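You operate a simulated robot arm through the tools that you are given. There is no shell and no other tool. Be economical: measure what you need, move in short steps, check, and stop when the job is done.

The job below is to be done with a simulated robot arm. You get a single attempt, and the scene is never put back.

Task
Pack up the test rig: vent, wind the pump out, reset the pop lamp, zero its dials, bench lamp off.
Fine: leave the yellow vent lever open; the dials are the orange and the white one.

The check looks at the end state, three seconds after you hand in, the way a careful person would. Anything else that was tipped, shoved, dropped, spilled or broken makes it a failure.

Robot
A 6-joint arm with a two-finger gripper, fixed in place. Base frame: the origin is at the foot of the arm, x ahead of it, y to its left, z up; the work surface is at about z = 0.89. Readings come in m, degrees, newtons and seconds.
Its first joint turns from -166.0 to 166.0 degrees. Payload 3.43 kg.
The tool frame sits at the grasp point between the pads (the TCP): z along the fingers, y along the line on which they close. The tips reach 0.02 m beyond it. Largest opening 0.19 m; the body of the gripper starts 0.248 m behind the TCP.
Orientation is that of the tool frame in the base frame, as a unit quaternion [w, x, y, z]. With the fingers straight down and closing along the base's y, the tool's x points along the base's -x, its y along +y and its z along -z.

Tools
- The arm moves only by the tool drive_tool. Its argument "series" is a list of rows, each an object of numbers (a shift or turn left out is 0, a gripper value left out holds the last): "x", "y", "z": the shift along the tool's x, y, z in units of 30 mm (1.0 is 30 mm); "wx", "wy", "wz": the turn, a rotation vector about the tool's x, y, z in units of 4 degrees (1.0 is 4 degrees). In form: [{"x": .., "y": .., "z": .., "wx": .., "wy": .., "wz": ..}, ...]. A call has 1 to 10 rows; each row shifts and turns the commanded pose from where the row before left it, along the tool's axes as they then stand. "jaw" is the opening, from 0 (shut) to 1 (fully open), set as the call begins (left out, the last holds). A call with a number of a shift or a turn outside -1 to 1 is refused whole. Rows are played at 5 a second. More than 0.05 m and 8.6 degrees between two rows, or a gripper value outside its range, and nothing of the call is played. Where a pose cannot be reached the arm comes as near as it can. A force on the tool above 90 N (or 10 N above the force at the start of the call, whichever is more), or a blocked arm, ends the call early, and 0.2 s more pass. The fingers move at their own pace (about 0.045 m/s each) and stop on an object; they squeeze with about 28 N. The grip force told is the motor's: it shows also when the fingers shut on nothing. Time passes only in rows, and 0.2 s behind the last, so rows that do not move let the fingers close. It gives the time, the measured TCP pose, the force on the tool (base axes), the opening and the grip force at its end, in the units of the frame above (readings bear some noise), with the torque about the TCP (base axes, N m) and any sound that the robot's microphone picked up, and new pictures: "views" is both (left out), scene, wrist or none.
- Cameras (640 x 400 px; columns grow to the right, rows downward): "scene" is fixed at [0.3998, -0.6504, 1.6881]; the picture's right is [0.86, -0.50, 0.00], its down [-0.43, -0.74, -0.52] and it looks along [0.26, 0.45, -0.85] (base axes); focal length 240 px, centre (320, 200). "wrist" rides on the gripper at [0.07, -0.008, -0.288] in the tool frame; the picture's right is [0.12, 0.99, 0.00], its down [-0.96, 0.12, -0.25] and it looks along [-0.25, 0.03, 0.97] (tool axes); focal length 261 px, centre (320, 200). There is no depth. A picture from a camera that has moved, and an enlarged one, comes with that camera's place and axes in the base frame and with its lens.
- raise_lower(by): slides the trunk up (or, below 0, down) by that many m; the arm rides with it, the base frame stays. It gives what a move gives, with no picture.
- zoom(camera, box): a new picture of the part [left, top, right, bottom] of that camera's present view, enlarged. The clock stands still meanwhile.
- hand_in(): hands the job in; it is judged then, once.

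Go step by step. Nothing tells you positions but the pictures and the camera data: compare them with the known pose of the tool, close in by small moves and look again before you grip or let go. The budget is 120 turns and 200 pictures, counting those below and the enlarged ones. Unless the task says otherwise, let go and move clear before handing in, and close with one line.

The tools are called after "Request:" as a command line: name --argument value ..., lists and objects as JSON in quotes. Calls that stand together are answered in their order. drive_tool: Moves the arm, as the interface text tells. Its arguments: {"type":"object","properties":{"series":{"type":"array"},"jaw":{"type":"number"},"views":{"type":"string","enum":["both","scene","wrist","none"]}},"required":["series"]} The other tools are called the same way: raise_lower (by) slides the trunk up or down; zoom (camera, box) takes an enlarged picture of a part of a camera's view; hand_in () hands the job in.

At the start:

```text
time: 0.0
position: [0.6966, -0.0079, 1.2768]
tool_rot: [0.0, 0.0, 1.0, 0.0]
contact_force: [0.6, -0.6, 0.5]
torque: [-0.05, -0.01, -0.01]
opening: 0.1898
grasp_force: 0.1
trunk travel left (down, up): [-0.15, 0.09]
```

scene: 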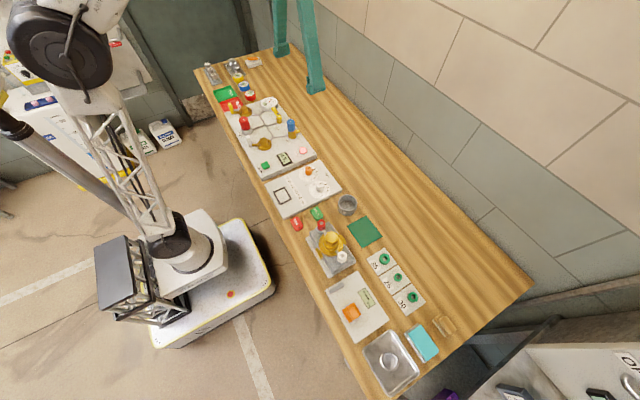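
wrist: 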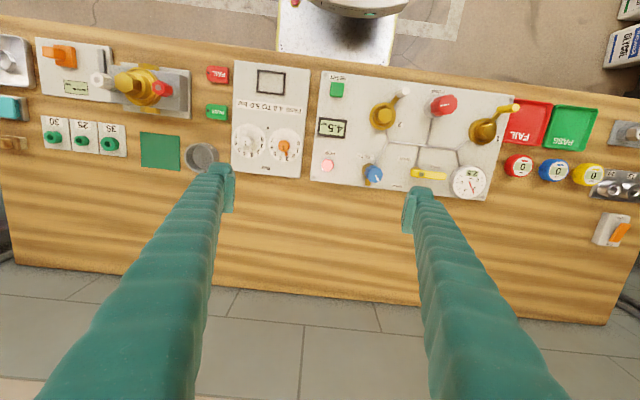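

I see a bench with several panels: a test rig with valves, a lamp and dials, a smaller panel with a white and an orange dial, and a rocker switch. I'll enlarge the pictures to read them.

Request:
zoom --camera "wrist" --box '[220, 50, 420, 210]'

Request:
zoom --camera "wrist" --box '[400, 70, 640, 260]'

Request:
zoom --camera "wrist" --box '[0, 20, 240, 180]'

Request:
zoom --camera "scene" --box '[190, 50, 350, 220]'

```text
2.50 times, centred on (320, 130) of wrist
camera zoom: at [0.6258, -0.0165, 1.5644], right [-0.12, 0.99, 0.0], down [0.96, 0.12, 0.25], along [0.25, 0.03, -0.97], focal length 652 px, centre (320, 375)
```

zoom: 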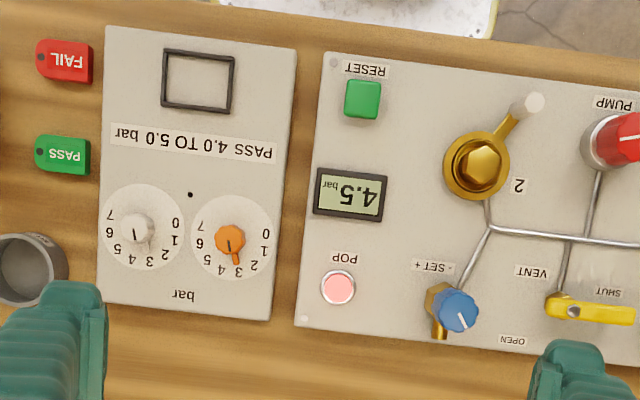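

```text
2.11 times, centred on (520, 165) of wrist
camera zoom: at [0.6258, -0.0165, 1.5644], right [-0.12, 0.99, 0.0], down [0.96, 0.12, 0.25], along [0.25, 0.03, -0.97], focal length 549 px, centre (-101, 274)
```

zoom: 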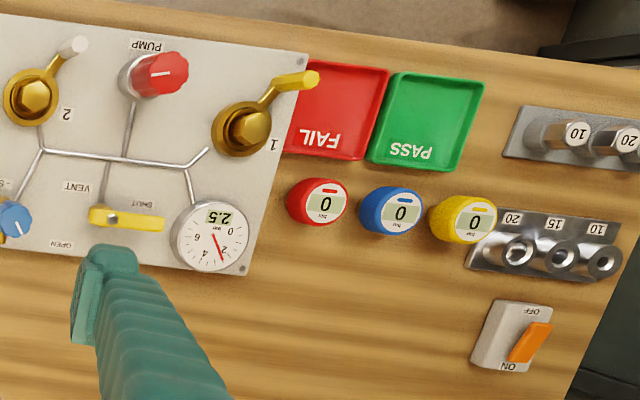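

```text
2.50 times, centred on (120, 100) of wrist
camera zoom: at [0.6258, -0.0165, 1.5644], right [-0.12, 0.99, 0.0], down [0.96, 0.12, 0.25], along [0.25, 0.03, -0.97], focal length 652 px, centre (820, 450)
```

zoom: 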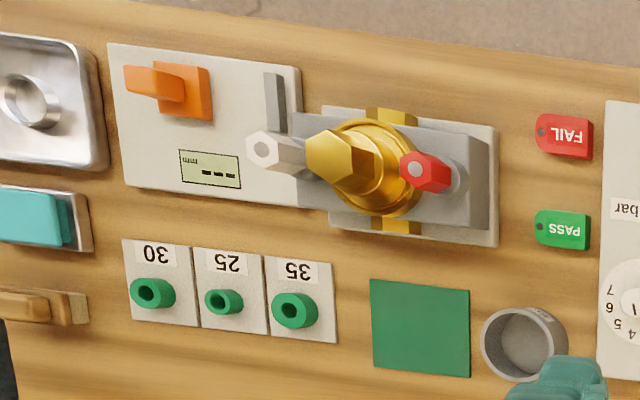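

```text
2.35 times, centred on (270, 135) of scene
camera zoom: at [0.3998, -0.6504, 1.6881], right [0.86, -0.5, 0.0], down [-0.43, -0.74, -0.52], along [0.26, 0.45, -0.85], focal length 565 px, centre (438, 353)
```

zoom: 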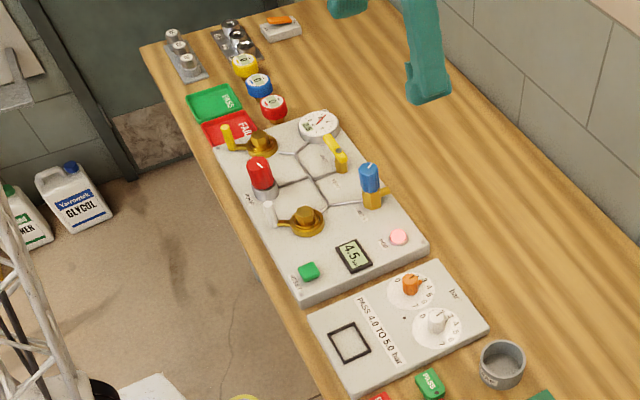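

The vent lever sits near (0.69, 0.24), pump knob (0.54, 0.23), reset button (0.53, 0.01), dials (0.67, -0.10/-0.19) and lamp switch far at (0.78, 0.79). First I go above the vent/pump for a closer look.

Request:
drive_tool --series '[{"y": 1, "z": 0.5}, {"y": 1, "z": 0.5}, {"y": 1, "z": 0.5}, {"y": 1, "z": 0.5}, {"y": 1, "z": 0.5}, {"y": 1, "z": 0.5}, {"y": 1, "z": 0.5}, {"y": 1, "z": 0.5}]' --jaw 0.25 --views "wrist"

Request:
zoom --camera "scene" --box '[220, 90, 320, 180]'

```text
time: 1.8
position: [0.6968, 0.2325, 1.156]
tool_rot: [-0.001, 0.001, 1.0, -0.001]
contact_force: [-0.1, -0.5, -0.4]
torque: [0.08, -0.03, -0.02]
opening: 0.0476
grasp_force: 0.2
trunk travel left (down, up): [-0.15, 0.09]
camera wrist: at [0.6257, 0.2246, 1.4444], right [-0.12, 0.99, 0.0], down [0.96, 0.12, 0.25], along [0.25, 0.03, -0.97], focal length 261 px, centre (320, 200)
```

wrist: 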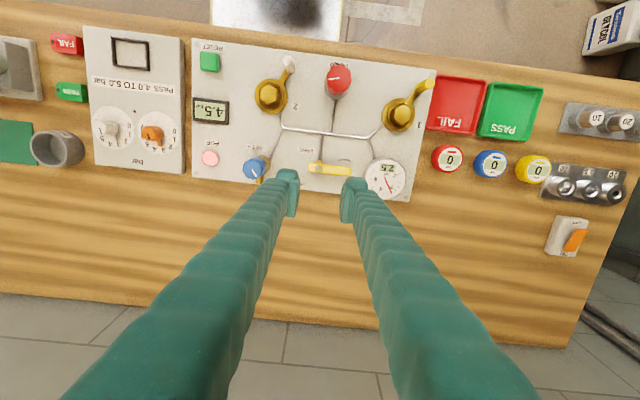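

```text
4.44 times, centred on (270, 135) of scene
camera zoom: at [0.3998, -0.6504, 1.6881], right [0.86, -0.5, 0.0], down [-0.43, -0.74, -0.52], along [0.26, 0.45, -0.85], focal length 1068 px, centre (542, 489)
```

zoom: 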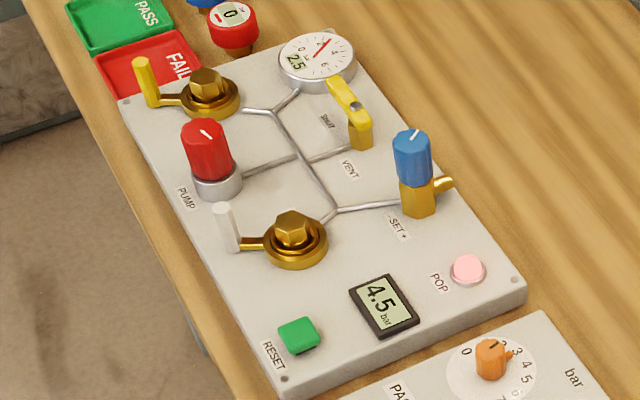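

Request:
zoom --camera "wrist" --box '[250, 120, 370, 200]'

Request:
zoom --camera "wrist" --box '[520, 190, 620, 270]'

Request:
zoom --camera "scene" --box '[225, 45, 285, 85]'

```text
5.00 times, centred on (310, 160) of wrist
camera zoom: at [0.6257, 0.2246, 1.4444], right [-0.12, 0.99, 0.0], down [0.96, 0.12, 0.25], along [0.25, 0.03, -0.97], focal length 1303 px, centre (370, 400)
```

zoom: 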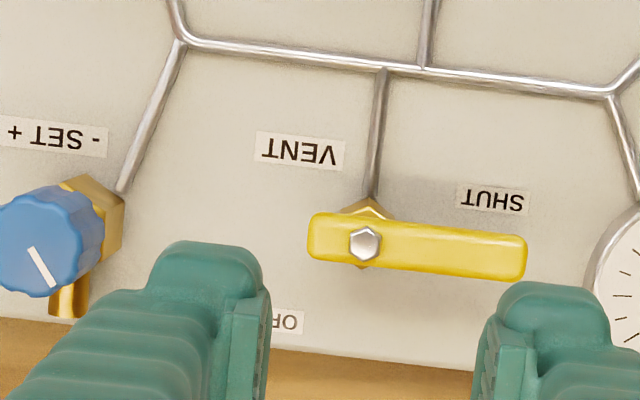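

```text
5.00 times, centred on (570, 230) of wrist
camera zoom: at [0.6257, 0.2246, 1.4444], right [-0.12, 0.99, 0.0], down [0.96, 0.12, 0.25], along [0.25, 0.03, -0.97], focal length 1303 px, centre (-930, 50)
```

zoom: 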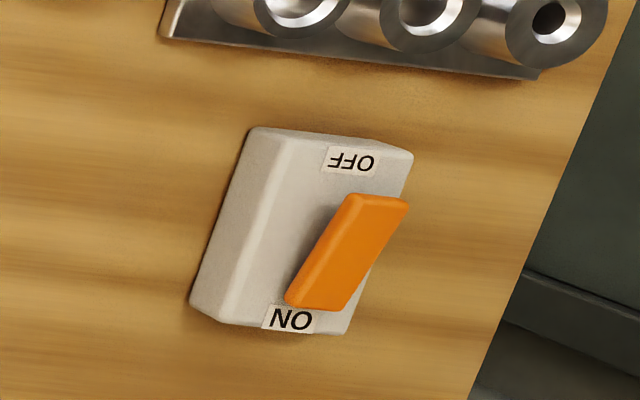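

```text
10.00 times, centred on (255, 65) of scene
camera zoom: at [0.3998, -0.6504, 1.6881], right [0.86, -0.5, 0.0], down [-0.43, -0.74, -0.52], along [0.26, 0.45, -0.85], focal length 2403 px, centre (970, 1550)
```

zoom: 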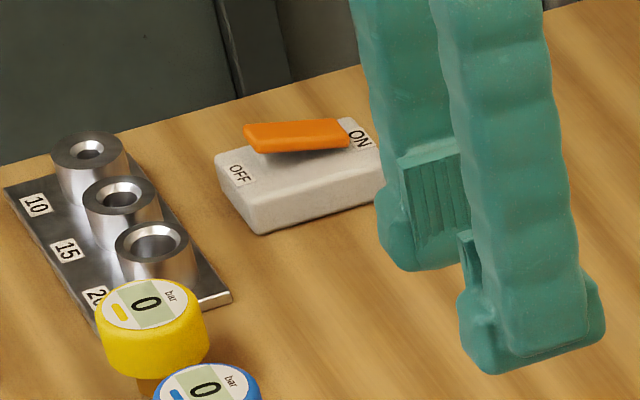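

The rocker's OFF end is raised (lamp on). The vent lever (pivot about (0.690, 0.230, 0.96)) points to +y = SHUT and must swing to +x = OPEN. I turn the gripper 90° to cage the handle.

Request:
drive_tool --series '[{"wz": -1}, {"wz": -1}, {"wz": -1}, {"wz": -1}, {"wz": -1}, {"wz": -1}, {"wz": -1}, {"wz": -1}, {"wz": -1}, {"wz": -1}]' --jaw 0.2 --views "none"

Request:
drive_tool --series '[{"wz": -1}, {"wz": -1}, {"wz": -1}, {"wz": -1}, {"wz": -1}, {"wz": -1}, {"wz": -1}, {"wz": -1}, {"wz": -1}, {"wz": -1}]' --views "none"

Request:
drive_tool --series '[{"wz": -1}, {"wz": -1}, {"wz": -0.5}, {"x": -0.6, "z": 1, "y": 0.26}, {"x": -0.6, "z": 1}, {"z": 1}, {"z": 0.7}]'

```text
time: 4.0
position: [0.6966, 0.2326, 1.1564]
tool_rot: [0.0, -0.343, 0.939, 0.0]
contact_force: [0.5, 0.7, -0.2]
torque: [-0.01, 0.0, -0.02]
opening: 0.0382
grasp_force: 0.1
trunk travel left (down, up): [-0.15, 0.09]
```

```text
time: 6.2
position: [0.6964, 0.2317, 1.1563]
tool_rot: [0.0, -0.643, 0.765, 0.0]
contact_force: [-0.2, -0.6, 0.3]
torque: [0.01, -0.02, -0.01]
opening: 0.0381
grasp_force: 0.1
trunk travel left (down, up): [-0.15, 0.09]
```

```text
time: 7.8
position: [0.688, 0.2674, 1.0456]
tool_rot: [0.0, -0.707, 0.707, -0.001]
contact_force: [0.0, 0.4, 0.7]
torque: [-0.01, -0.03, 0.0]
opening: 0.0382
grasp_force: 0.1
trunk travel left (down, up): [-0.15, 0.09]
camera wrist: at [0.6966, 0.1963, 1.3328], right [-0.99, -0.12, 0.0], down [-0.12, 0.96, 0.25], along [-0.03, 0.25, -0.97], focal length 261 px, centre (320, 200)
```

scene: 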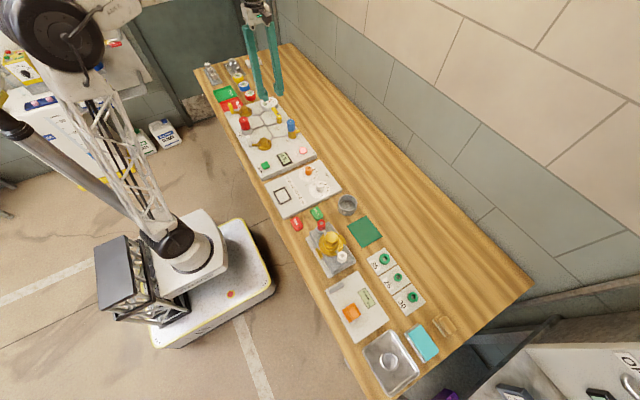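
wrist: 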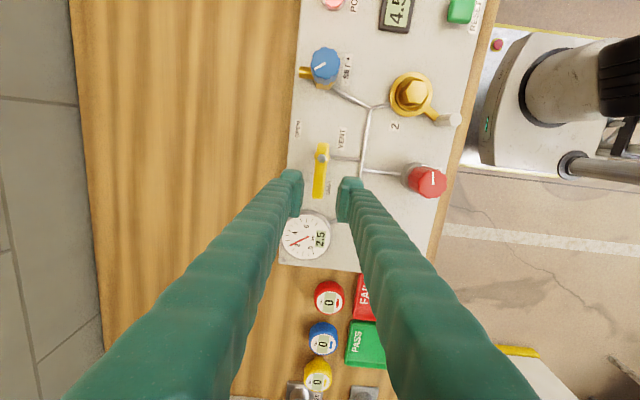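

Request:
drive_tool --series '[{"z": 1}, {"z": 1}, {"z": 0.9}]' --views "wrist"

Request:
zoom --camera "scene" --box '[220, 70, 320, 150]'

```text
time: 8.6
position: [0.6882, 0.2674, 0.959]
tool_rot: [0.0, -0.707, 0.708, 0.0]
contact_force: [-0.9, -0.6, 0.8]
torque: [0.02, 0.0, -0.04]
opening: 0.038
grasp_force: 0.1
trunk travel left (down, up): [-0.15, 0.09]
camera wrist: at [0.6968, 0.1977, 1.2463], right [-0.99, -0.12, 0.0], down [-0.12, 0.96, 0.25], along [-0.03, 0.25, -0.97], focal length 261 px, centre (320, 200)
```

wrist: 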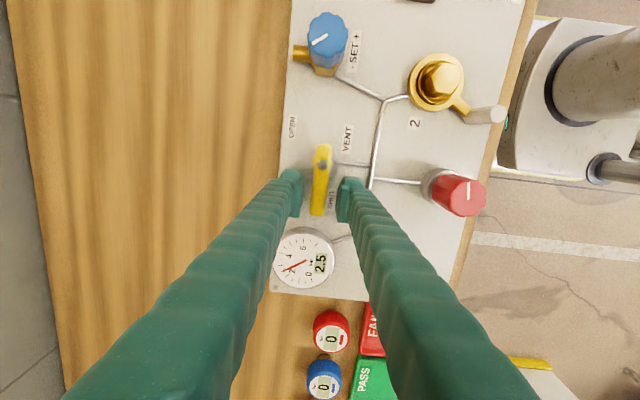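

```text
5.00 times, centred on (270, 110) of scene
camera zoom: at [0.3998, -0.6504, 1.6881], right [0.86, -0.5, 0.0], down [-0.43, -0.74, -0.52], along [0.26, 0.45, -0.85], focal length 1201 px, centre (570, 650)
```

zoom: 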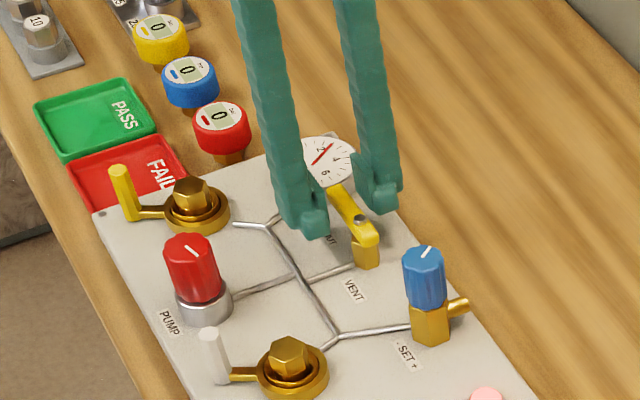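

The handle sits between the fingers. I narrow them to a loose cage and swing around the pivot, clockwise from above.

Request:
drive_tool --series '[{}, {}, {"y": -0.088, "x": 0.003, "wz": 1}, {"y": -0.088, "x": 0.003, "wz": 1}, {"y": -0.088, "x": 0.003, "wz": 1}, {"y": -0.088, "x": 0.003, "wz": 1}, {"y": -0.088, "x": 0.003, "wz": 1}, {"y": -0.088, "x": 0.003, "wz": 1}, {"y": -0.088, "x": 0.003, "wz": 1}, {"y": -0.088, "x": 0.003, "wz": 1}]' --jaw 0.115 --views "wrist"

```text
time: 10.8
position: [0.7071, 0.2609, 0.9576]
tool_rot: [0.0, -0.484, 0.875, 0.0]
contact_force: [-0.7, 0.9, 0.4]
torque: [0.05, 0.09, -0.01]
opening: 0.023
grasp_force: 0.6
trunk travel left (down, up): [-0.15, 0.09]
camera wrist: at [0.6779, 0.1977, 1.2458], right [-0.9, 0.43, 0.0], down [0.41, 0.88, 0.25], along [0.11, 0.22, -0.97], focal length 261 px, centre (320, 200)
```

wrist: 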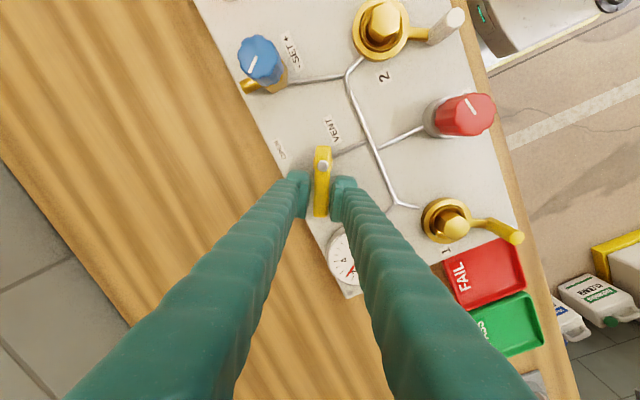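

It turns with the gripper. I carry on to the full 90° plus a little.

Request:
drive_tool --series '[{"y": -0.088, "x": 0.003, "wz": 1}, {"y": -0.088, "x": 0.003, "wz": 1}, {"y": -0.088, "x": 0.003, "wz": 1}, {"y": -0.088, "x": 0.003, "wz": 1}, {"y": -0.088, "x": 0.003, "wz": 1}, {"y": -0.088, "x": 0.003, "wz": 1}, {"y": -0.088, "x": 0.003, "wz": 1}, {"y": -0.088, "x": 0.003, "wz": 1}, {"y": -0.088, "x": 0.003, "wz": 1}, {"y": -0.088, "x": 0.003, "wz": 1}]' --views "none"

Request:
drive_tool --series '[{"y": -0.088, "x": 0.003, "wz": 1}, {"y": -0.088, "x": 0.003, "wz": 1}, {"y": -0.088, "x": 0.003, "wz": 1}, {"y": -0.088, "x": 0.003, "wz": 1}, {"y": -0.088, "x": 0.003, "wz": 1}, {"y": -0.088, "x": 0.003, "wz": 1}]' --views "wrist"

```text
time: 13.0
position: [0.7246, 0.2422, 0.9583]
tool_rot: [0.0, -0.155, 0.988, 0.0]
contact_force: [-0.4, 0.9, -0.2]
torque: [0.0, 0.02, 0.06]
opening: 0.0228
grasp_force: 1.1
trunk travel left (down, up): [-0.15, 0.09]
```

```text
time: 14.4
position: [0.7231, 0.227, 0.9586]
tool_rot: [0.0, 0.052, 0.999, 0.0]
contact_force: [-0.5, 6.9, -1.2]
torque: [0.04, -0.03, 0.14]
opening: 0.0256
grasp_force: 3.0
trunk travel left (down, up): [-0.15, 0.09]
camera wrist: at [0.6536, 0.2267, 1.2468], right [-0.01, 1.0, 0.0], down [0.97, 0.01, 0.25], along [0.25, 0.0, -0.97], focal length 261 px, centre (320, 200)
```

wrist: 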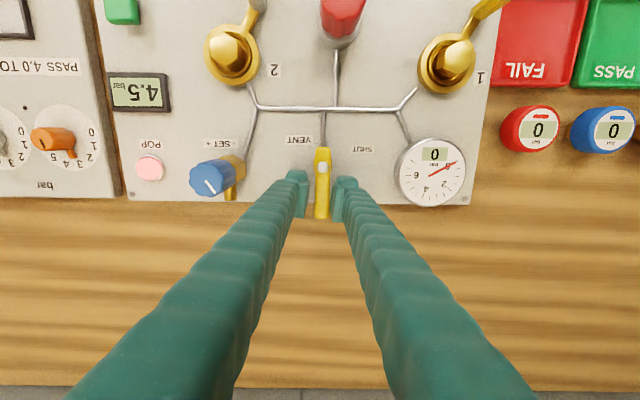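

Vent is open; the gauge reads 0. I open, rise and go above the red pump knob.

Request:
drive_tool --series '[{}, {}, {"z": -1}, {"z": -1}, {"z": -1}, {"z": -1, "wz": -1}, {"x": 1, "wz": -0.5}, {"x": 1}, {"x": 1}, {"x": 1}]' --jaw 0.22 --views "none"

Request:
drive_tool --series '[{"x": 1, "y": 0.1}, {"x": 1, "y": 0.1}]' --jaw 0.35

Request:
zoom --camera "scene" --box '[220, 80, 320, 160]'

```text
time: 16.6
position: [0.6052, 0.2271, 1.0785]
tool_rot: [0.001, 0.0, 1.0, 0.0]
contact_force: [1.1, -0.3, -0.6]
torque: [0.0, 0.13, 0.01]
opening: 0.0422
grasp_force: 0.0
trunk travel left (down, up): [-0.15, 0.09]
```

```text
time: 17.2
position: [0.5465, 0.2356, 1.0774]
tool_rot: [-0.001, 0.0, 1.0, 0.0]
contact_force: [0.8, -0.4, -0.2]
torque: [-0.05, 0.16, -0.02]
opening: 0.0666
grasp_force: 0.1
trunk travel left (down, up): [-0.15, 0.09]
camera wrist: at [0.476, 0.2272, 1.365], right [-0.12, 0.99, 0.0], down [0.96, 0.12, 0.25], along [0.24, 0.03, -0.97], focal length 261 px, centre (320, 200)
```

scene: 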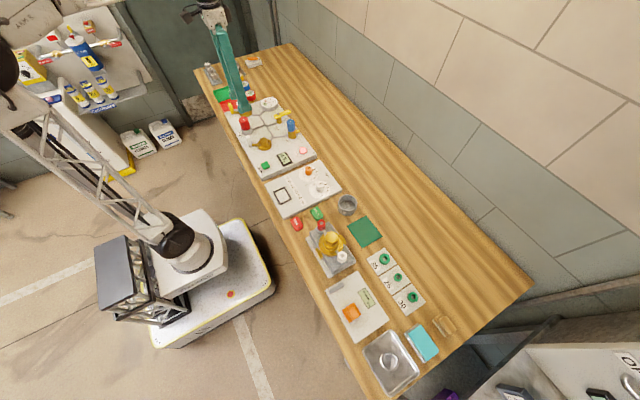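
wrist: 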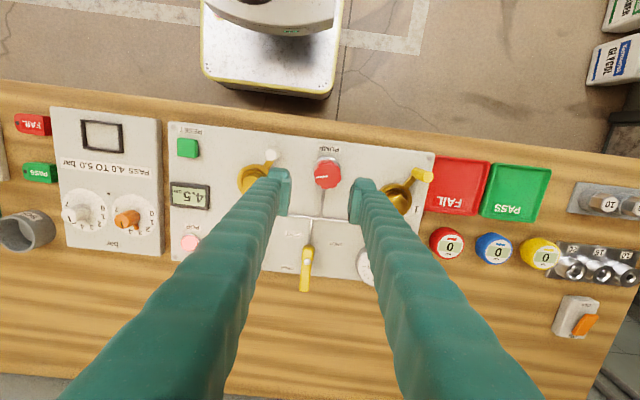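

```text
5.00 times, centred on (270, 120) of scene
camera zoom: at [0.3998, -0.6504, 1.6881], right [0.86, -0.5, 0.0], down [-0.43, -0.74, -0.52], along [0.26, 0.45, -0.85], focal length 1201 px, centre (570, 600)
```

zoom: 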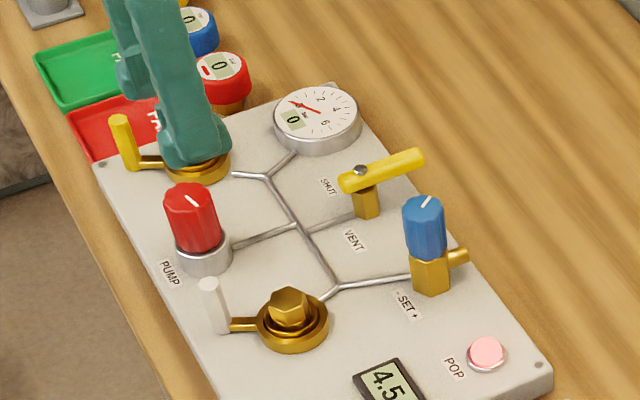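

Pump knob top is around (0.535, 0.243, 0.983). I align and lower partway.

Request:
drive_tool --series '[{"x": 0.38, "y": 0.26, "z": 0.5}, {"z": 1}, {"z": 0.5}]' --views "wrist"

Request:
zoom --camera "wrist" --box '[260, 120, 380, 200]'

Request:
zoom --camera "scene" --box '[220, 80, 280, 130]'

```text
time: 18.0
position: [0.5333, 0.2418, 1.0183]
tool_rot: [0.001, 0.0, 1.0, 0.0]
contact_force: [0.0, 0.0, -0.2]
torque: [0.03, 0.01, 0.03]
opening: 0.0666
grasp_force: 0.1
trunk travel left (down, up): [-0.15, 0.09]
camera wrist: at [0.4633, 0.2331, 1.3066], right [-0.12, 0.99, 0.0], down [0.96, 0.12, 0.25], along [0.25, 0.03, -0.97], focal length 261 px, centre (320, 200)
```

wrist: 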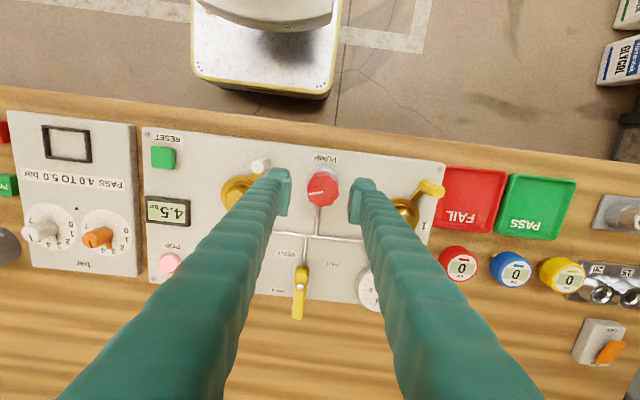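

```text
5.00 times, centred on (320, 160) of wrist
camera zoom: at [0.4633, 0.2331, 1.3066], right [-0.12, 0.99, 0.0], down [0.96, 0.12, 0.25], along [0.25, 0.03, -0.97], focal length 1303 px, centre (320, 400)
```

zoom: 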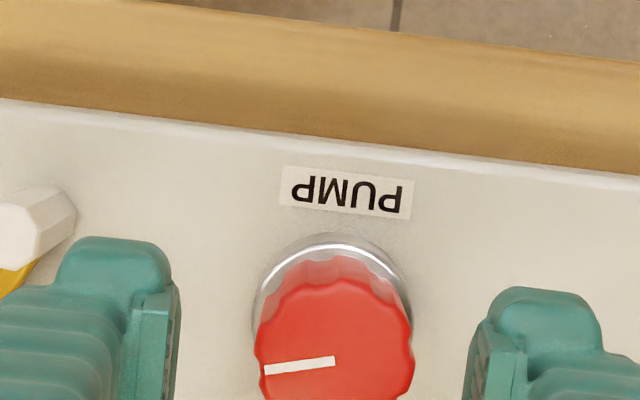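

```text
8.00 times, centred on (250, 105) of scene
camera zoom: at [0.3998, -0.6504, 1.6881], right [0.86, -0.5, 0.0], down [-0.43, -0.74, -0.52], along [0.26, 0.45, -0.85], focal length 1922 px, centre (880, 960)
```

zoom: 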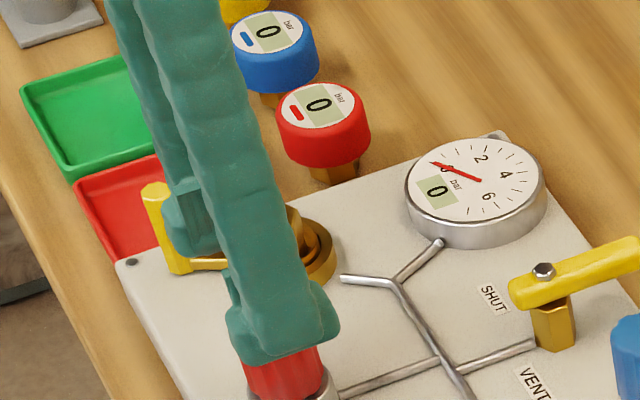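

Request:
drive_tool --series '[{"x": -0.17, "y": 0.13, "z": 0.93}, {"z": 1}]' --views "wrist"

Request:
drive_tool --series '[{}, {}, {}, {}]' --jaw 0.1 --views "wrist"

```text
time: 18.6
position: [0.5376, 0.2435, 0.9625]
tool_rot: [0.0, 0.0, 1.0, 0.0]
contact_force: [-0.8, -0.4, 0.6]
torque: [0.02, -0.08, 0.0]
opening: 0.0667
grasp_force: 0.1
trunk travel left (down, up): [-0.15, 0.09]
camera wrist: at [0.4678, 0.2355, 1.249], right [-0.12, 0.99, 0.0], down [0.96, 0.12, 0.25], along [0.25, 0.03, -0.97], focal length 261 px, centre (320, 200)
```

wrist: 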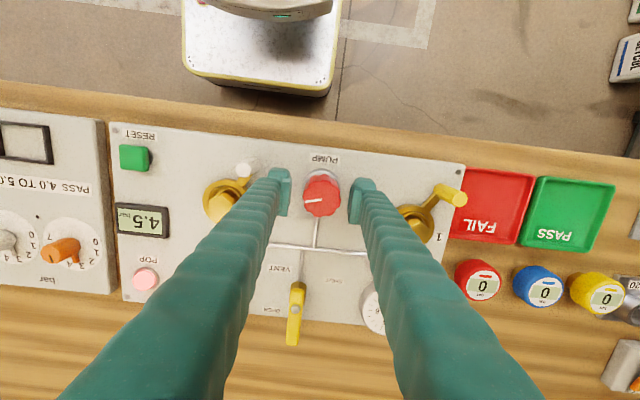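

```text
time: 19.6
position: [0.5392, 0.2452, 0.9608]
tool_rot: [0.0, 0.0, 1.0, 0.0]
contact_force: [-2.1, 23.1, -3.1]
torque: [0.26, 0.03, -0.05]
opening: 0.0404
grasp_force: 45.4
trunk travel left (down, up): [-0.15, 0.09]
camera wrist: at [0.4681, 0.2368, 1.2488], right [-0.12, 0.99, 0.0], down [0.96, 0.12, 0.25], along [0.25, 0.03, -0.97], focal length 261 px, centre (320, 200)
```

wrist: 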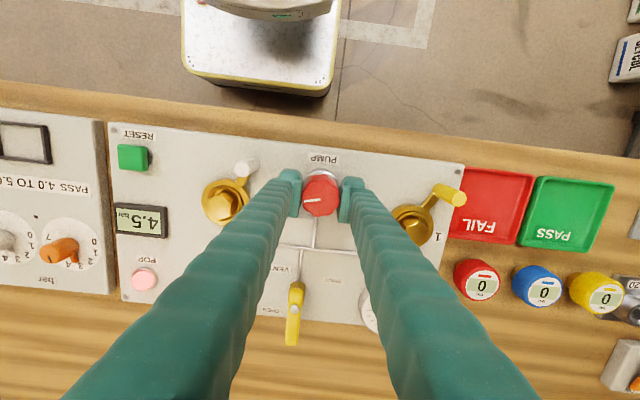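

Request:
drive_tool --series '[{"y": 0.07}, {}, {"wz": -1}, {"wz": -1}, {"wz": -1}, {"wz": -1}, {"wz": -1}, {"wz": -1}, {"wz": -1}]' --views "wrist"

```text
time: 21.6
position: [0.5383, 0.2471, 0.9614]
tool_rot: [-0.001, -0.242, 0.97, 0.0]
contact_force: [-16.6, -7.5, 3.7]
torque: [-0.13, 0.25, -0.01]
opening: 0.0405
grasp_force: 44.6
trunk travel left (down, up): [-0.15, 0.09]
camera wrist: at [0.4802, 0.2068, 1.2488], right [-0.57, 0.82, 0.0], down [0.79, 0.55, 0.25], along [0.2, 0.14, -0.97], focal length 261 px, centre (320, 200)
```

wrist: 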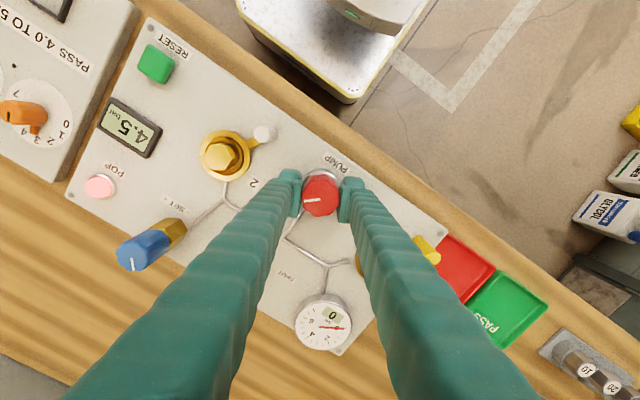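

The knob turns freely with the gripper; I keep winding anticlockwise.

Request:
drive_tool --series '[{"x": 0.04, "wz": -1}, {"wz": -1}, {"wz": -1}, {"wz": -1}, {"wz": -1}, {"wz": -1}, {"wz": -1}, {"wz": -1}, {"wz": -1}, {"wz": -1}]' --views "none"

Request:
drive_tool --series '[{"wz": -1}, {"wz": -1}, {"wz": -1}, {"wz": -1}, {"wz": -1}, {"wz": -1}, {"wz": -1}, {"wz": -1}, {"wz": -1}, {"wz": -1}]' --views "wrist"

```text
time: 23.8
position: [0.5375, 0.2483, 0.9614]
tool_rot: [0.0, -0.559, 0.829, 0.0]
contact_force: [-35.9, 40.1, -1.6]
torque: [0.23, 0.29, -0.21]
opening: 0.0406
grasp_force: 44.8
trunk travel left (down, up): [-0.15, 0.09]
```

```text
time: 26.0
position: [0.5356, 0.2456, 0.9621]
tool_rot: [0.002, 0.809, -0.588, -0.001]
contact_force: [-66.0, 7.9, -4.4]
torque: [0.21, 0.48, -0.89]
opening: 0.0406
grasp_force: 45.2
trunk travel left (down, up): [-0.15, 0.09]
camera wrist: at [0.5655, 0.1823, 1.2491], right [-0.91, -0.42, 0.0], down [-0.41, 0.88, 0.25], along [-0.11, 0.22, -0.97], focal length 261 px, centre (320, 200)
```

wrist: 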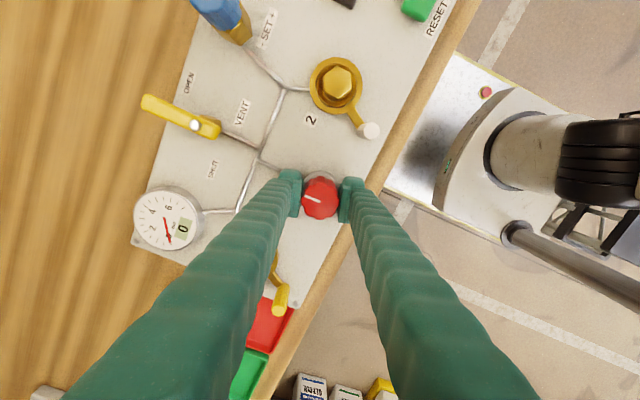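

Request:
zoom --camera "wrist" --box '[280, 160, 360, 230]'

```text
5.71 times, centred on (320, 195) of wrist
camera zoom: at [0.5655, 0.1823, 1.2491], right [-0.91, -0.42, 0.0], down [-0.41, 0.88, 0.25], along [-0.11, 0.22, -0.97], focal length 1489 px, centre (320, 229)
```

zoom: 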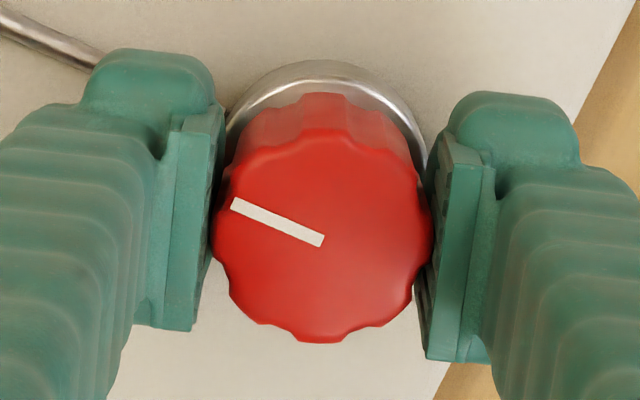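

The knob lagged the fingers by ~30°, perhaps a stop or off-centre slip. I open, re-centre, and test again.

Request:
drive_tool --series '[{}, {}, {}]' --jaw 0.32 --views "wrist"

Request:
zoom --camera "wrist" --box '[280, 160, 360, 230]'

```text
time: 26.8
position: [0.538, 0.247, 0.9611]
tool_rot: [-0.001, 0.809, -0.588, 0.0]
contact_force: [-0.2, -0.2, 0.3]
torque: [0.0, 0.02, -0.01]
opening: 0.0609
grasp_force: 0.0
trunk travel left (down, up): [-0.15, 0.09]
camera wrist: at [0.5678, 0.1827, 1.2488], right [-0.91, -0.42, 0.0], down [-0.41, 0.88, 0.25], along [-0.1, 0.22, -0.97], focal length 261 px, centre (320, 200)
```

wrist: 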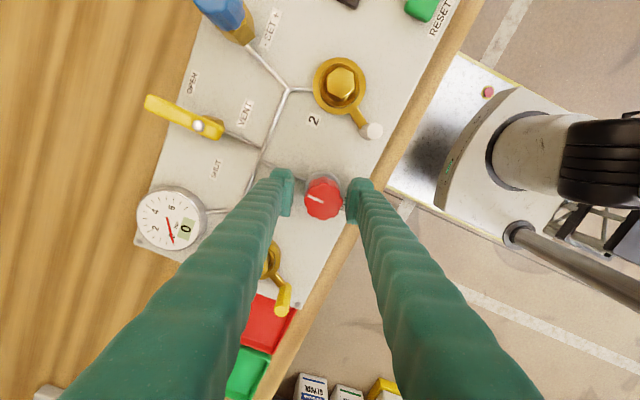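

```text
5.71 times, centred on (320, 195) of wrist
camera zoom: at [0.5678, 0.1827, 1.2488], right [-0.91, -0.42, 0.0], down [-0.41, 0.88, 0.25], along [-0.1, 0.22, -0.97], focal length 1489 px, centre (320, 229)
```

zoom: 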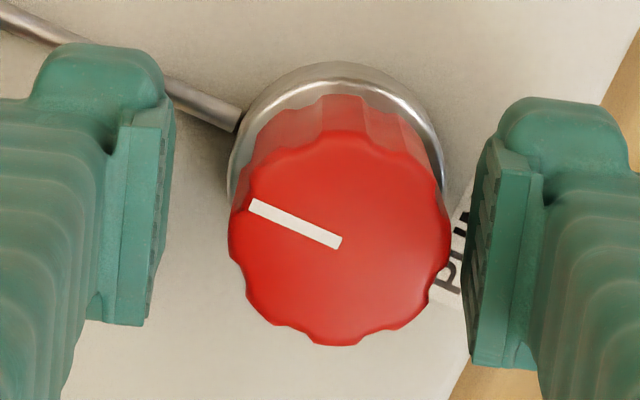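

Request:
drive_tool --series '[{"x": 0.096, "y": 0.13}, {}, {}, {}, {}]' --jaw 0.1 --views "none"

Request:
drive_tool --series '[{"wz": -1}, {"wz": -1}, {"wz": -1}, {"wz": -1}, {"wz": -1}]' --views "wrist"

Request:
zoom --camera "wrist" --box '[280, 160, 360, 230]'

```text
time: 28.0
position: [0.5359, 0.2434, 0.9615]
tool_rot: [0.0, 0.809, -0.588, 0.0]
contact_force: [10.8, 4.2, 2.1]
torque: [0.04, -0.13, -0.01]
opening: 0.0404
grasp_force: 45.0
trunk travel left (down, up): [-0.15, 0.09]
```

```text
time: 29.2
position: [0.536, 0.2444, 0.9611]
tool_rot: [0.001, 0.899, -0.437, 0.0]
contact_force: [28.2, 8.2, 0.0]
torque: [0.07, -0.28, -0.81]
opening: 0.0405
grasp_force: 44.7
trunk travel left (down, up): [-0.15, 0.09]
camera wrist: at [0.5863, 0.1931, 1.2484], right [-0.71, -0.71, 0.0], down [-0.68, 0.69, 0.25], along [-0.17, 0.18, -0.97], focal length 261 px, centre (320, 200)
```

wrist: 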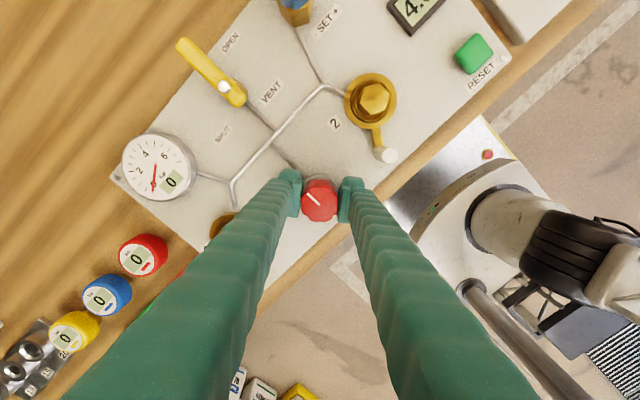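

```text
5.71 times, centred on (320, 195) of wrist
camera zoom: at [0.5863, 0.1931, 1.2484], right [-0.71, -0.71, 0.0], down [-0.68, 0.69, 0.25], along [-0.17, 0.18, -0.97], focal length 1489 px, centre (320, 229)
```

zoom: 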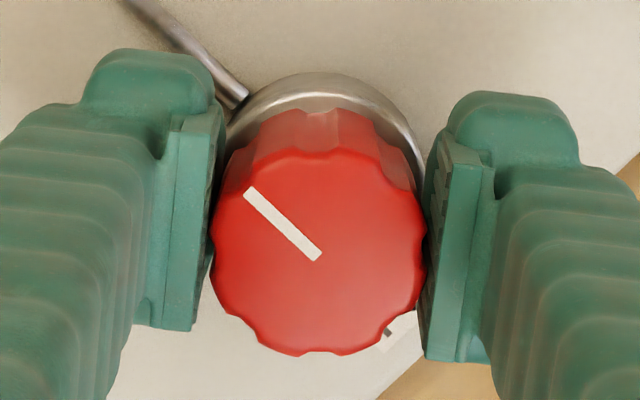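

The knob is against a hard stop (mark now up, +x): pump is wound out. I release, rise, and turn the gripper back.

Request:
drive_tool --series '[{}, {}, {}, {"z": -1}, {"z": -1}, {"z": -1}, {"z": -1}, {"z": -1}, {"wz": 1}, {"wz": 1}]' --jaw 0.32 --views "none"

Request:
drive_tool --series '[{"wz": 1}, {"wz": 1}, {"wz": 1}, {"wz": 1}, {"wz": 1}, {"wz": 1}, {"wz": 1}, {"wz": 1}, {"wz": 1}, {"wz": 1}]' --jaw 0.0 --views "none"

Request:
drive_tool --series '[{"wz": 1}, {"wz": 1}, {"wz": 1}, {"wz": 1}, {"wz": 1}, {"wz": 1}, {"wz": 1}, {"wz": 1}, {"wz": 1}, {"wz": 1}]' --views "none"

Request:
drive_tool --series '[{"wz": 1}, {"wz": 1}, {"wz": 1}, {"wz": 1}, {"wz": 1}, {"wz": 1}, {"wz": 1}, {"wz": 1}, {"wz": 1}, {"wz": 1}]' --views "none"

Request:
drive_tool --series '[{"y": -1}, {"y": -1}, {"y": -1}, {"y": -1}, {"y": -1}, {"y": -1}, {"y": -1}]'

Request:
zoom --camera "scene" --box '[230, 110, 350, 220]'

```text
time: 31.4
position: [0.534, 0.2435, 1.112]
tool_rot: [-0.001, 0.866, -0.501, 0.001]
contact_force: [-0.2, 0.0, -0.4]
torque: [-0.01, 0.02, 0.03]
opening: 0.0609
grasp_force: 0.1
trunk travel left (down, up): [-0.15, 0.09]
```

```text
time: 33.6
position: [0.5342, 0.2422, 1.1107]
tool_rot: [0.001, -0.642, 0.767, 0.0]
contact_force: [0.1, -0.2, -0.1]
torque: [0.01, -0.03, 0.03]
opening: 0.0002
grasp_force: 28.4
trunk travel left (down, up): [-0.15, 0.09]
```

```text
time: 35.8
position: [0.5342, 0.2429, 1.1105]
tool_rot: [0.001, -0.341, 0.94, -0.001]
contact_force: [0.7, 0.2, -0.7]
torque: [0.0, -0.02, 0.0]
opening: 0.0
grasp_force: 28.5
trunk travel left (down, up): [-0.15, 0.09]
```

```text
time: 38.0
position: [0.5352, 0.243, 1.1095]
tool_rot: [0.0, 0.001, 1.0, 0.0]
contact_force: [0.0, 0.3, 0.6]
torque: [0.01, 0.01, -0.01]
opening: 0.0
grasp_force: 28.3
trunk travel left (down, up): [-0.15, 0.09]
```

```text
time: 39.6
position: [0.5359, 0.0321, 1.1121]
tool_rot: [0.0, 0.0, 1.0, 0.001]
contact_force: [0.1, 0.0, 0.1]
torque: [-0.08, 0.0, 0.01]
opening: 0.0
grasp_force: 28.0
trunk travel left (down, up): [-0.15, 0.09]
camera wrist: at [0.4651, 0.0238, 1.3998], right [-0.12, 0.99, 0.0], down [0.96, 0.12, 0.25], along [0.25, 0.03, -0.97], focal length 261 px, centre (320, 200)
```

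scene: 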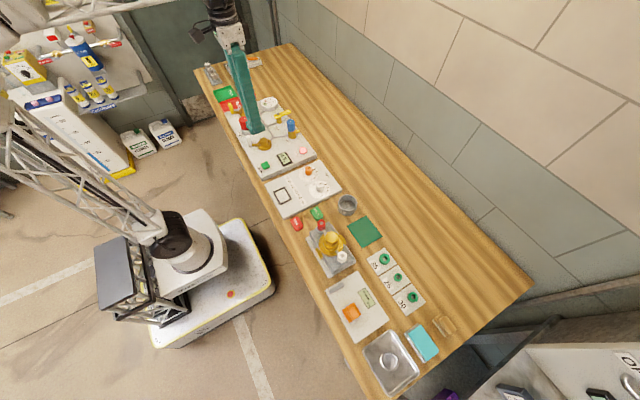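
wrist: 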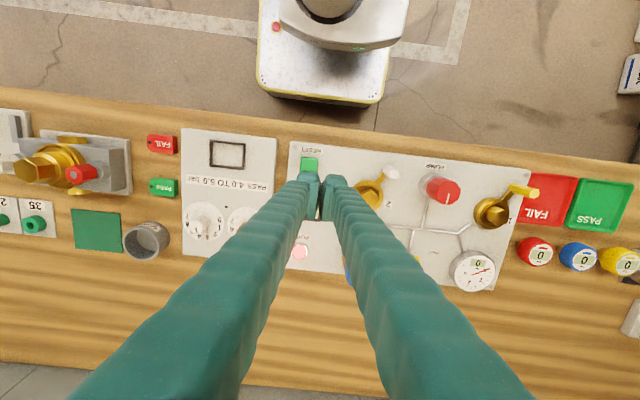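

```text
3.64 times, centred on (290, 165) of scene
camera zoom: at [0.3998, -0.6504, 1.6881], right [0.86, -0.5, 0.0], down [-0.43, -0.74, -0.52], along [0.26, 0.45, -0.85], focal length 874 px, centre (429, 327)
```

zoom: 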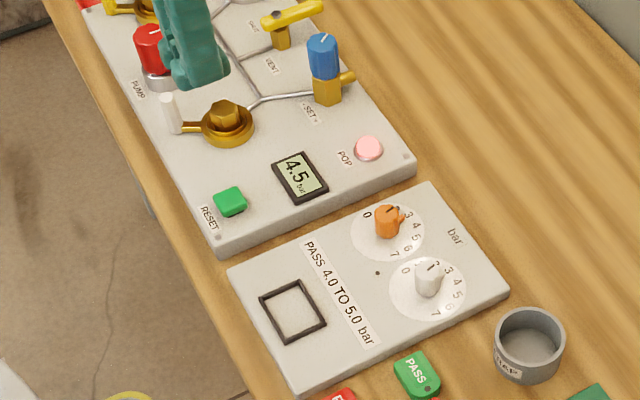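

Reset button is at about (0.524, 0.012). Fingers shut, I go over it and descend.

Request:
drive_tool --series '[{"x": 0.4, "y": -0.68}, {"z": 1}, {"z": 1}, {"z": 1}, {"z": 1}, {"z": 0.8}]' --views "wrist"

Request:
zoom --camera "scene" --box '[230, 130, 310, 190]'

```text
time: 41.0
position: [0.5224, 0.0118, 0.9669]
tool_rot: [0.001, 0.0, 1.0, 0.0]
contact_force: [-1.1, -0.9, -0.5]
torque: [-0.01, -0.03, 0.04]
opening: 0.0
grasp_force: 28.1
trunk travel left (down, up): [-0.15, 0.09]
camera wrist: at [0.4514, 0.0039, 1.2551], right [-0.12, 0.99, 0.0], down [0.96, 0.12, 0.25], along [0.25, 0.03, -0.97], focal length 261 px, centre (320, 200)
```

wrist: 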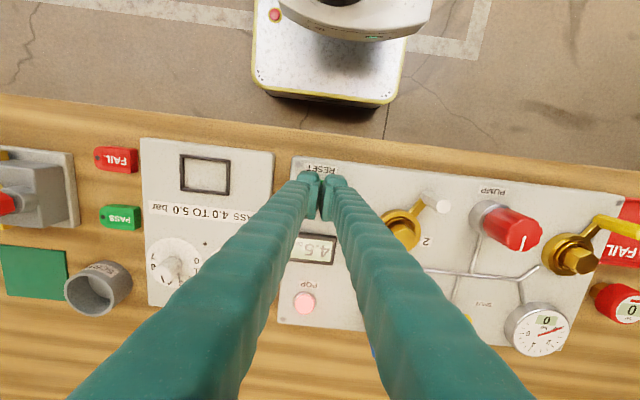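

```text
6.67 times, centred on (270, 160) of scene
camera zoom: at [0.3998, -0.6504, 1.6881], right [0.86, -0.5, 0.0], down [-0.43, -0.74, -0.52], along [0.26, 0.45, -0.85], focal length 1602 px, centre (653, 467)
```

zoom: 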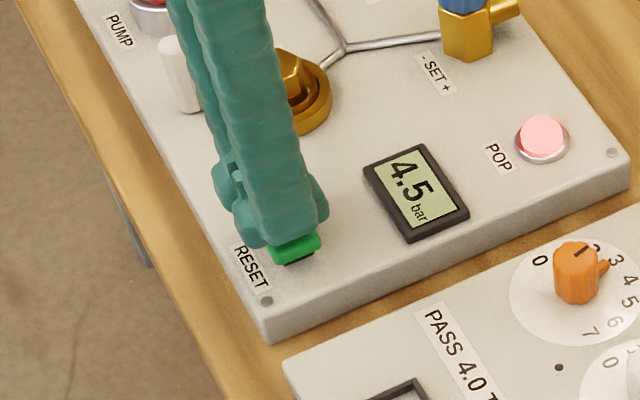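

Right over the button; pressing in small steps.

Request:
drive_tool --series '[{"z": 0.3}, {"z": 0.2}, {"z": 0.15}, {"z": 0.1}, {"z": 0.1}, {"z": 0.1}]' --views "wrist"

Request:
zoom --camera "scene" --box '[230, 130, 310, 190]'

```text
time: 42.4
position: [0.5229, 0.0136, 0.9406]
tool_rot: [0.001, 0.0, 1.0, 0.0]
contact_force: [-8.7, 2.4, 31.9]
torque: [0.09, 0.16, 0.08]
opening: 0.0063
grasp_force: 34.3
trunk travel left (down, up): [-0.15, 0.09]
heard: click
camera wrist: at [0.4518, 0.0041, 1.2282], right [-0.12, 0.99, 0.0], down [0.96, 0.12, 0.25], along [0.25, 0.03, -0.97], focal length 261 px, centre (320, 200)
```

wrist: 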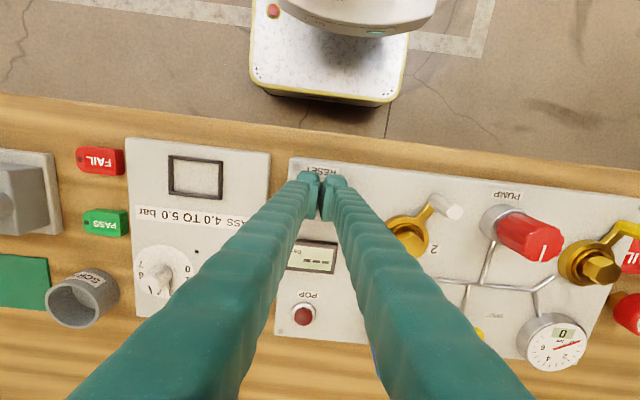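

```text
6.67 times, centred on (270, 160) of scene
camera zoom: at [0.3998, -0.6504, 1.6881], right [0.86, -0.5, 0.0], down [-0.43, -0.74, -0.52], along [0.26, 0.45, -0.85], focal length 1602 px, centre (653, 467)
```

zoom: 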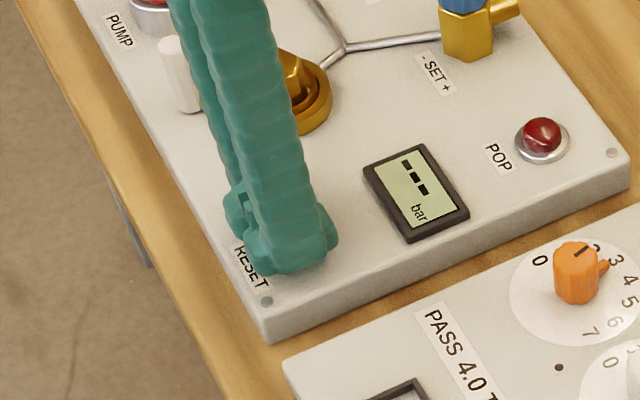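

Click heard; the pop lamp went out and the display shows dashes. I rise and go above the two dials.

Request:
drive_tool --series '[{"z": -1}, {"z": -1}, {"z": -1}, {"z": -1}, {"z": -1}, {"x": -1, "y": -1}, {"x": -1, "y": -1}, {"x": -1, "y": -1}, {"x": -1, "y": -0.6}, {"x": -0.8}]' --jaw 0.3 --views "wrist"

Request:
zoom --camera "wrist" --box '[220, 120, 380, 220]'

Request:
zoom --camera "scene" --box '[270, 150, 350, 220]'

```text
time: 44.6
position: [0.6677, -0.0969, 1.0854]
tool_rot: [0.001, 0.0, 1.0, 0.0]
contact_force: [-0.8, 1.0, 0.4]
torque: [-0.06, -0.16, -0.03]
opening: 0.0568
grasp_force: 0.0
trunk travel left (down, up): [-0.15, 0.09]
camera wrist: at [0.5979, -0.1047, 1.3736], right [-0.12, 0.99, 0.0], down [0.96, 0.12, 0.25], along [0.25, 0.03, -0.97], focal length 261 px, centre (320, 200)
```

wrist: 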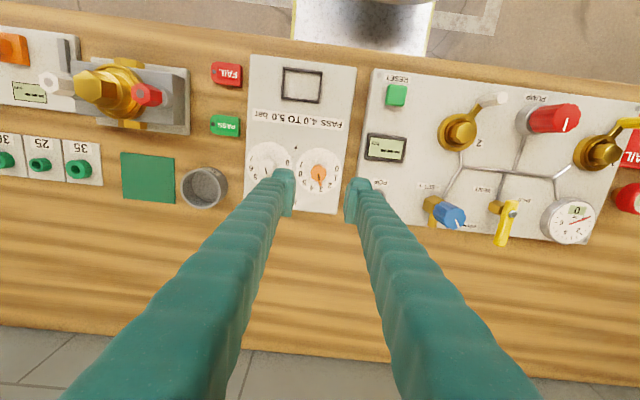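

```text
4.00 times, centred on (300, 170) of wrist
camera zoom: at [0.5979, -0.1047, 1.3736], right [-0.12, 0.99, 0.0], down [0.96, 0.12, 0.25], along [0.25, 0.03, -0.97], focal length 1043 px, centre (400, 320)
```

zoom: 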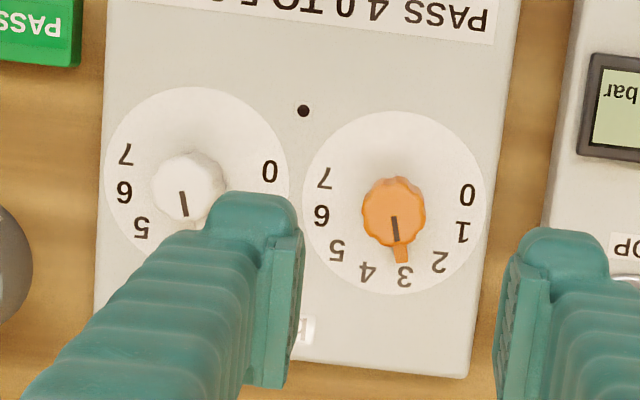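

```text
5.71 times, centred on (310, 185) of scene
camera zoom: at [0.3998, -0.6504, 1.6881], right [0.86, -0.5, 0.0], down [-0.43, -0.74, -0.52], along [0.26, 0.45, -0.85], focal length 1373 px, centre (377, 286)
```

zoom: 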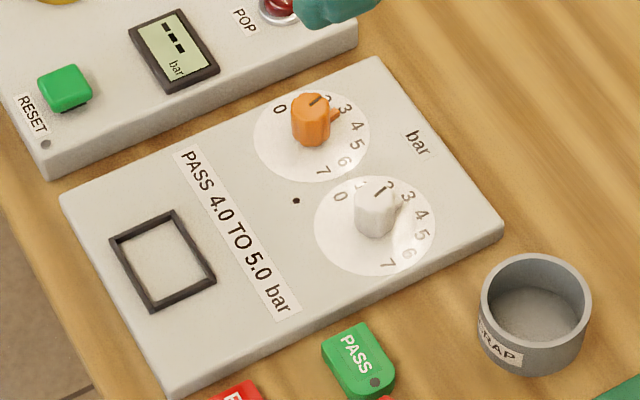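

Both dials point to about 3; zero is ~90° anticlockwise. The orange knob top is at (0.666, -0.100, 0.939). I align and descend.

Request:
drive_tool --series '[{"x": 0.05, "y": -0.1}, {"z": 1}, {"z": 1}, {"z": 1}]' --jaw 0.27 --views "wrist"

Request:
zoom --camera "wrist" --box '[260, 150, 380, 230]'

Request:
zoom --camera "scene" --box '[280, 150, 340, 190]'

```text
time: 45.6
position: [0.6657, -0.0994, 0.997]
tool_rot: [0.0, 0.0, 1.0, 0.0]
contact_force: [-0.4, -1.1, -0.2]
torque: [-0.02, -0.06, 0.03]
opening: 0.0516
grasp_force: 0.1
trunk travel left (down, up): [-0.15, 0.09]
camera wrist: at [0.5953, -0.1075, 1.2848], right [-0.12, 0.99, 0.0], down [0.96, 0.12, 0.25], along [0.25, 0.03, -0.97], focal length 261 px, centre (320, 200)
```

wrist: 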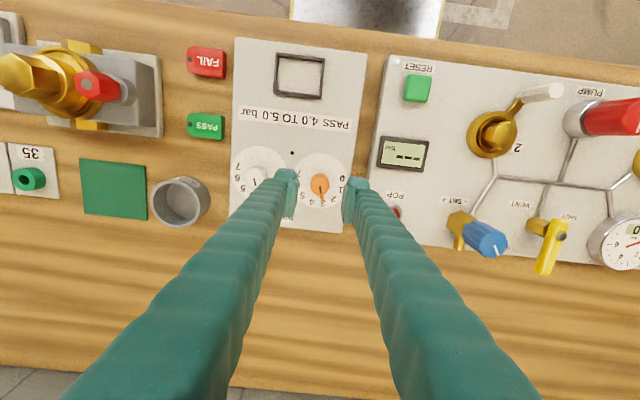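

```text
5.00 times, centred on (320, 190) of wrist
camera zoom: at [0.5953, -0.1075, 1.2848], right [-0.12, 0.99, 0.0], down [0.96, 0.12, 0.25], along [0.25, 0.03, -0.97], focal length 1303 px, centre (320, 250)
```

zoom: 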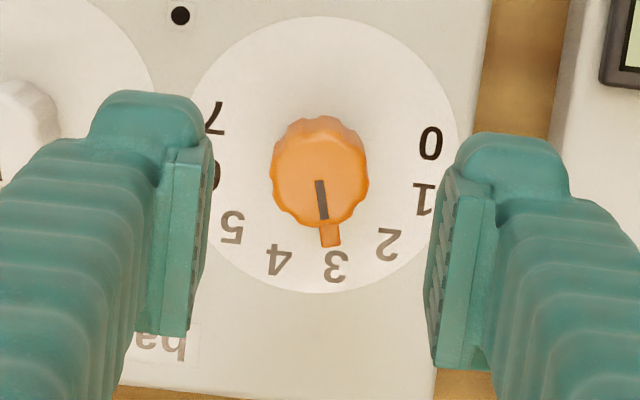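

```text
10.00 times, centred on (310, 170) of scene
camera zoom: at [0.3998, -0.6504, 1.6881], right [0.86, -0.5, 0.0], down [-0.43, -0.74, -0.52], along [0.26, 0.45, -0.85], focal length 2403 px, centre (420, 500)
```

zoom: 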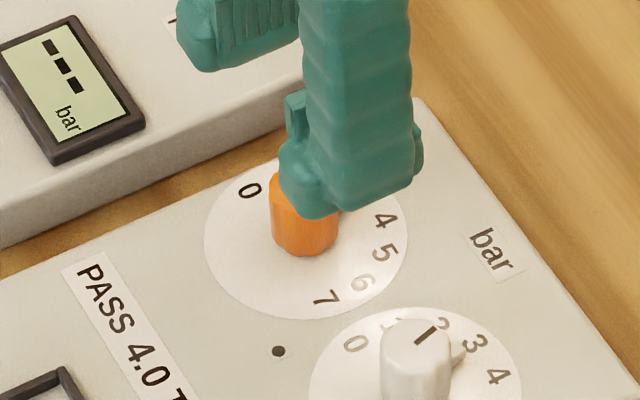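

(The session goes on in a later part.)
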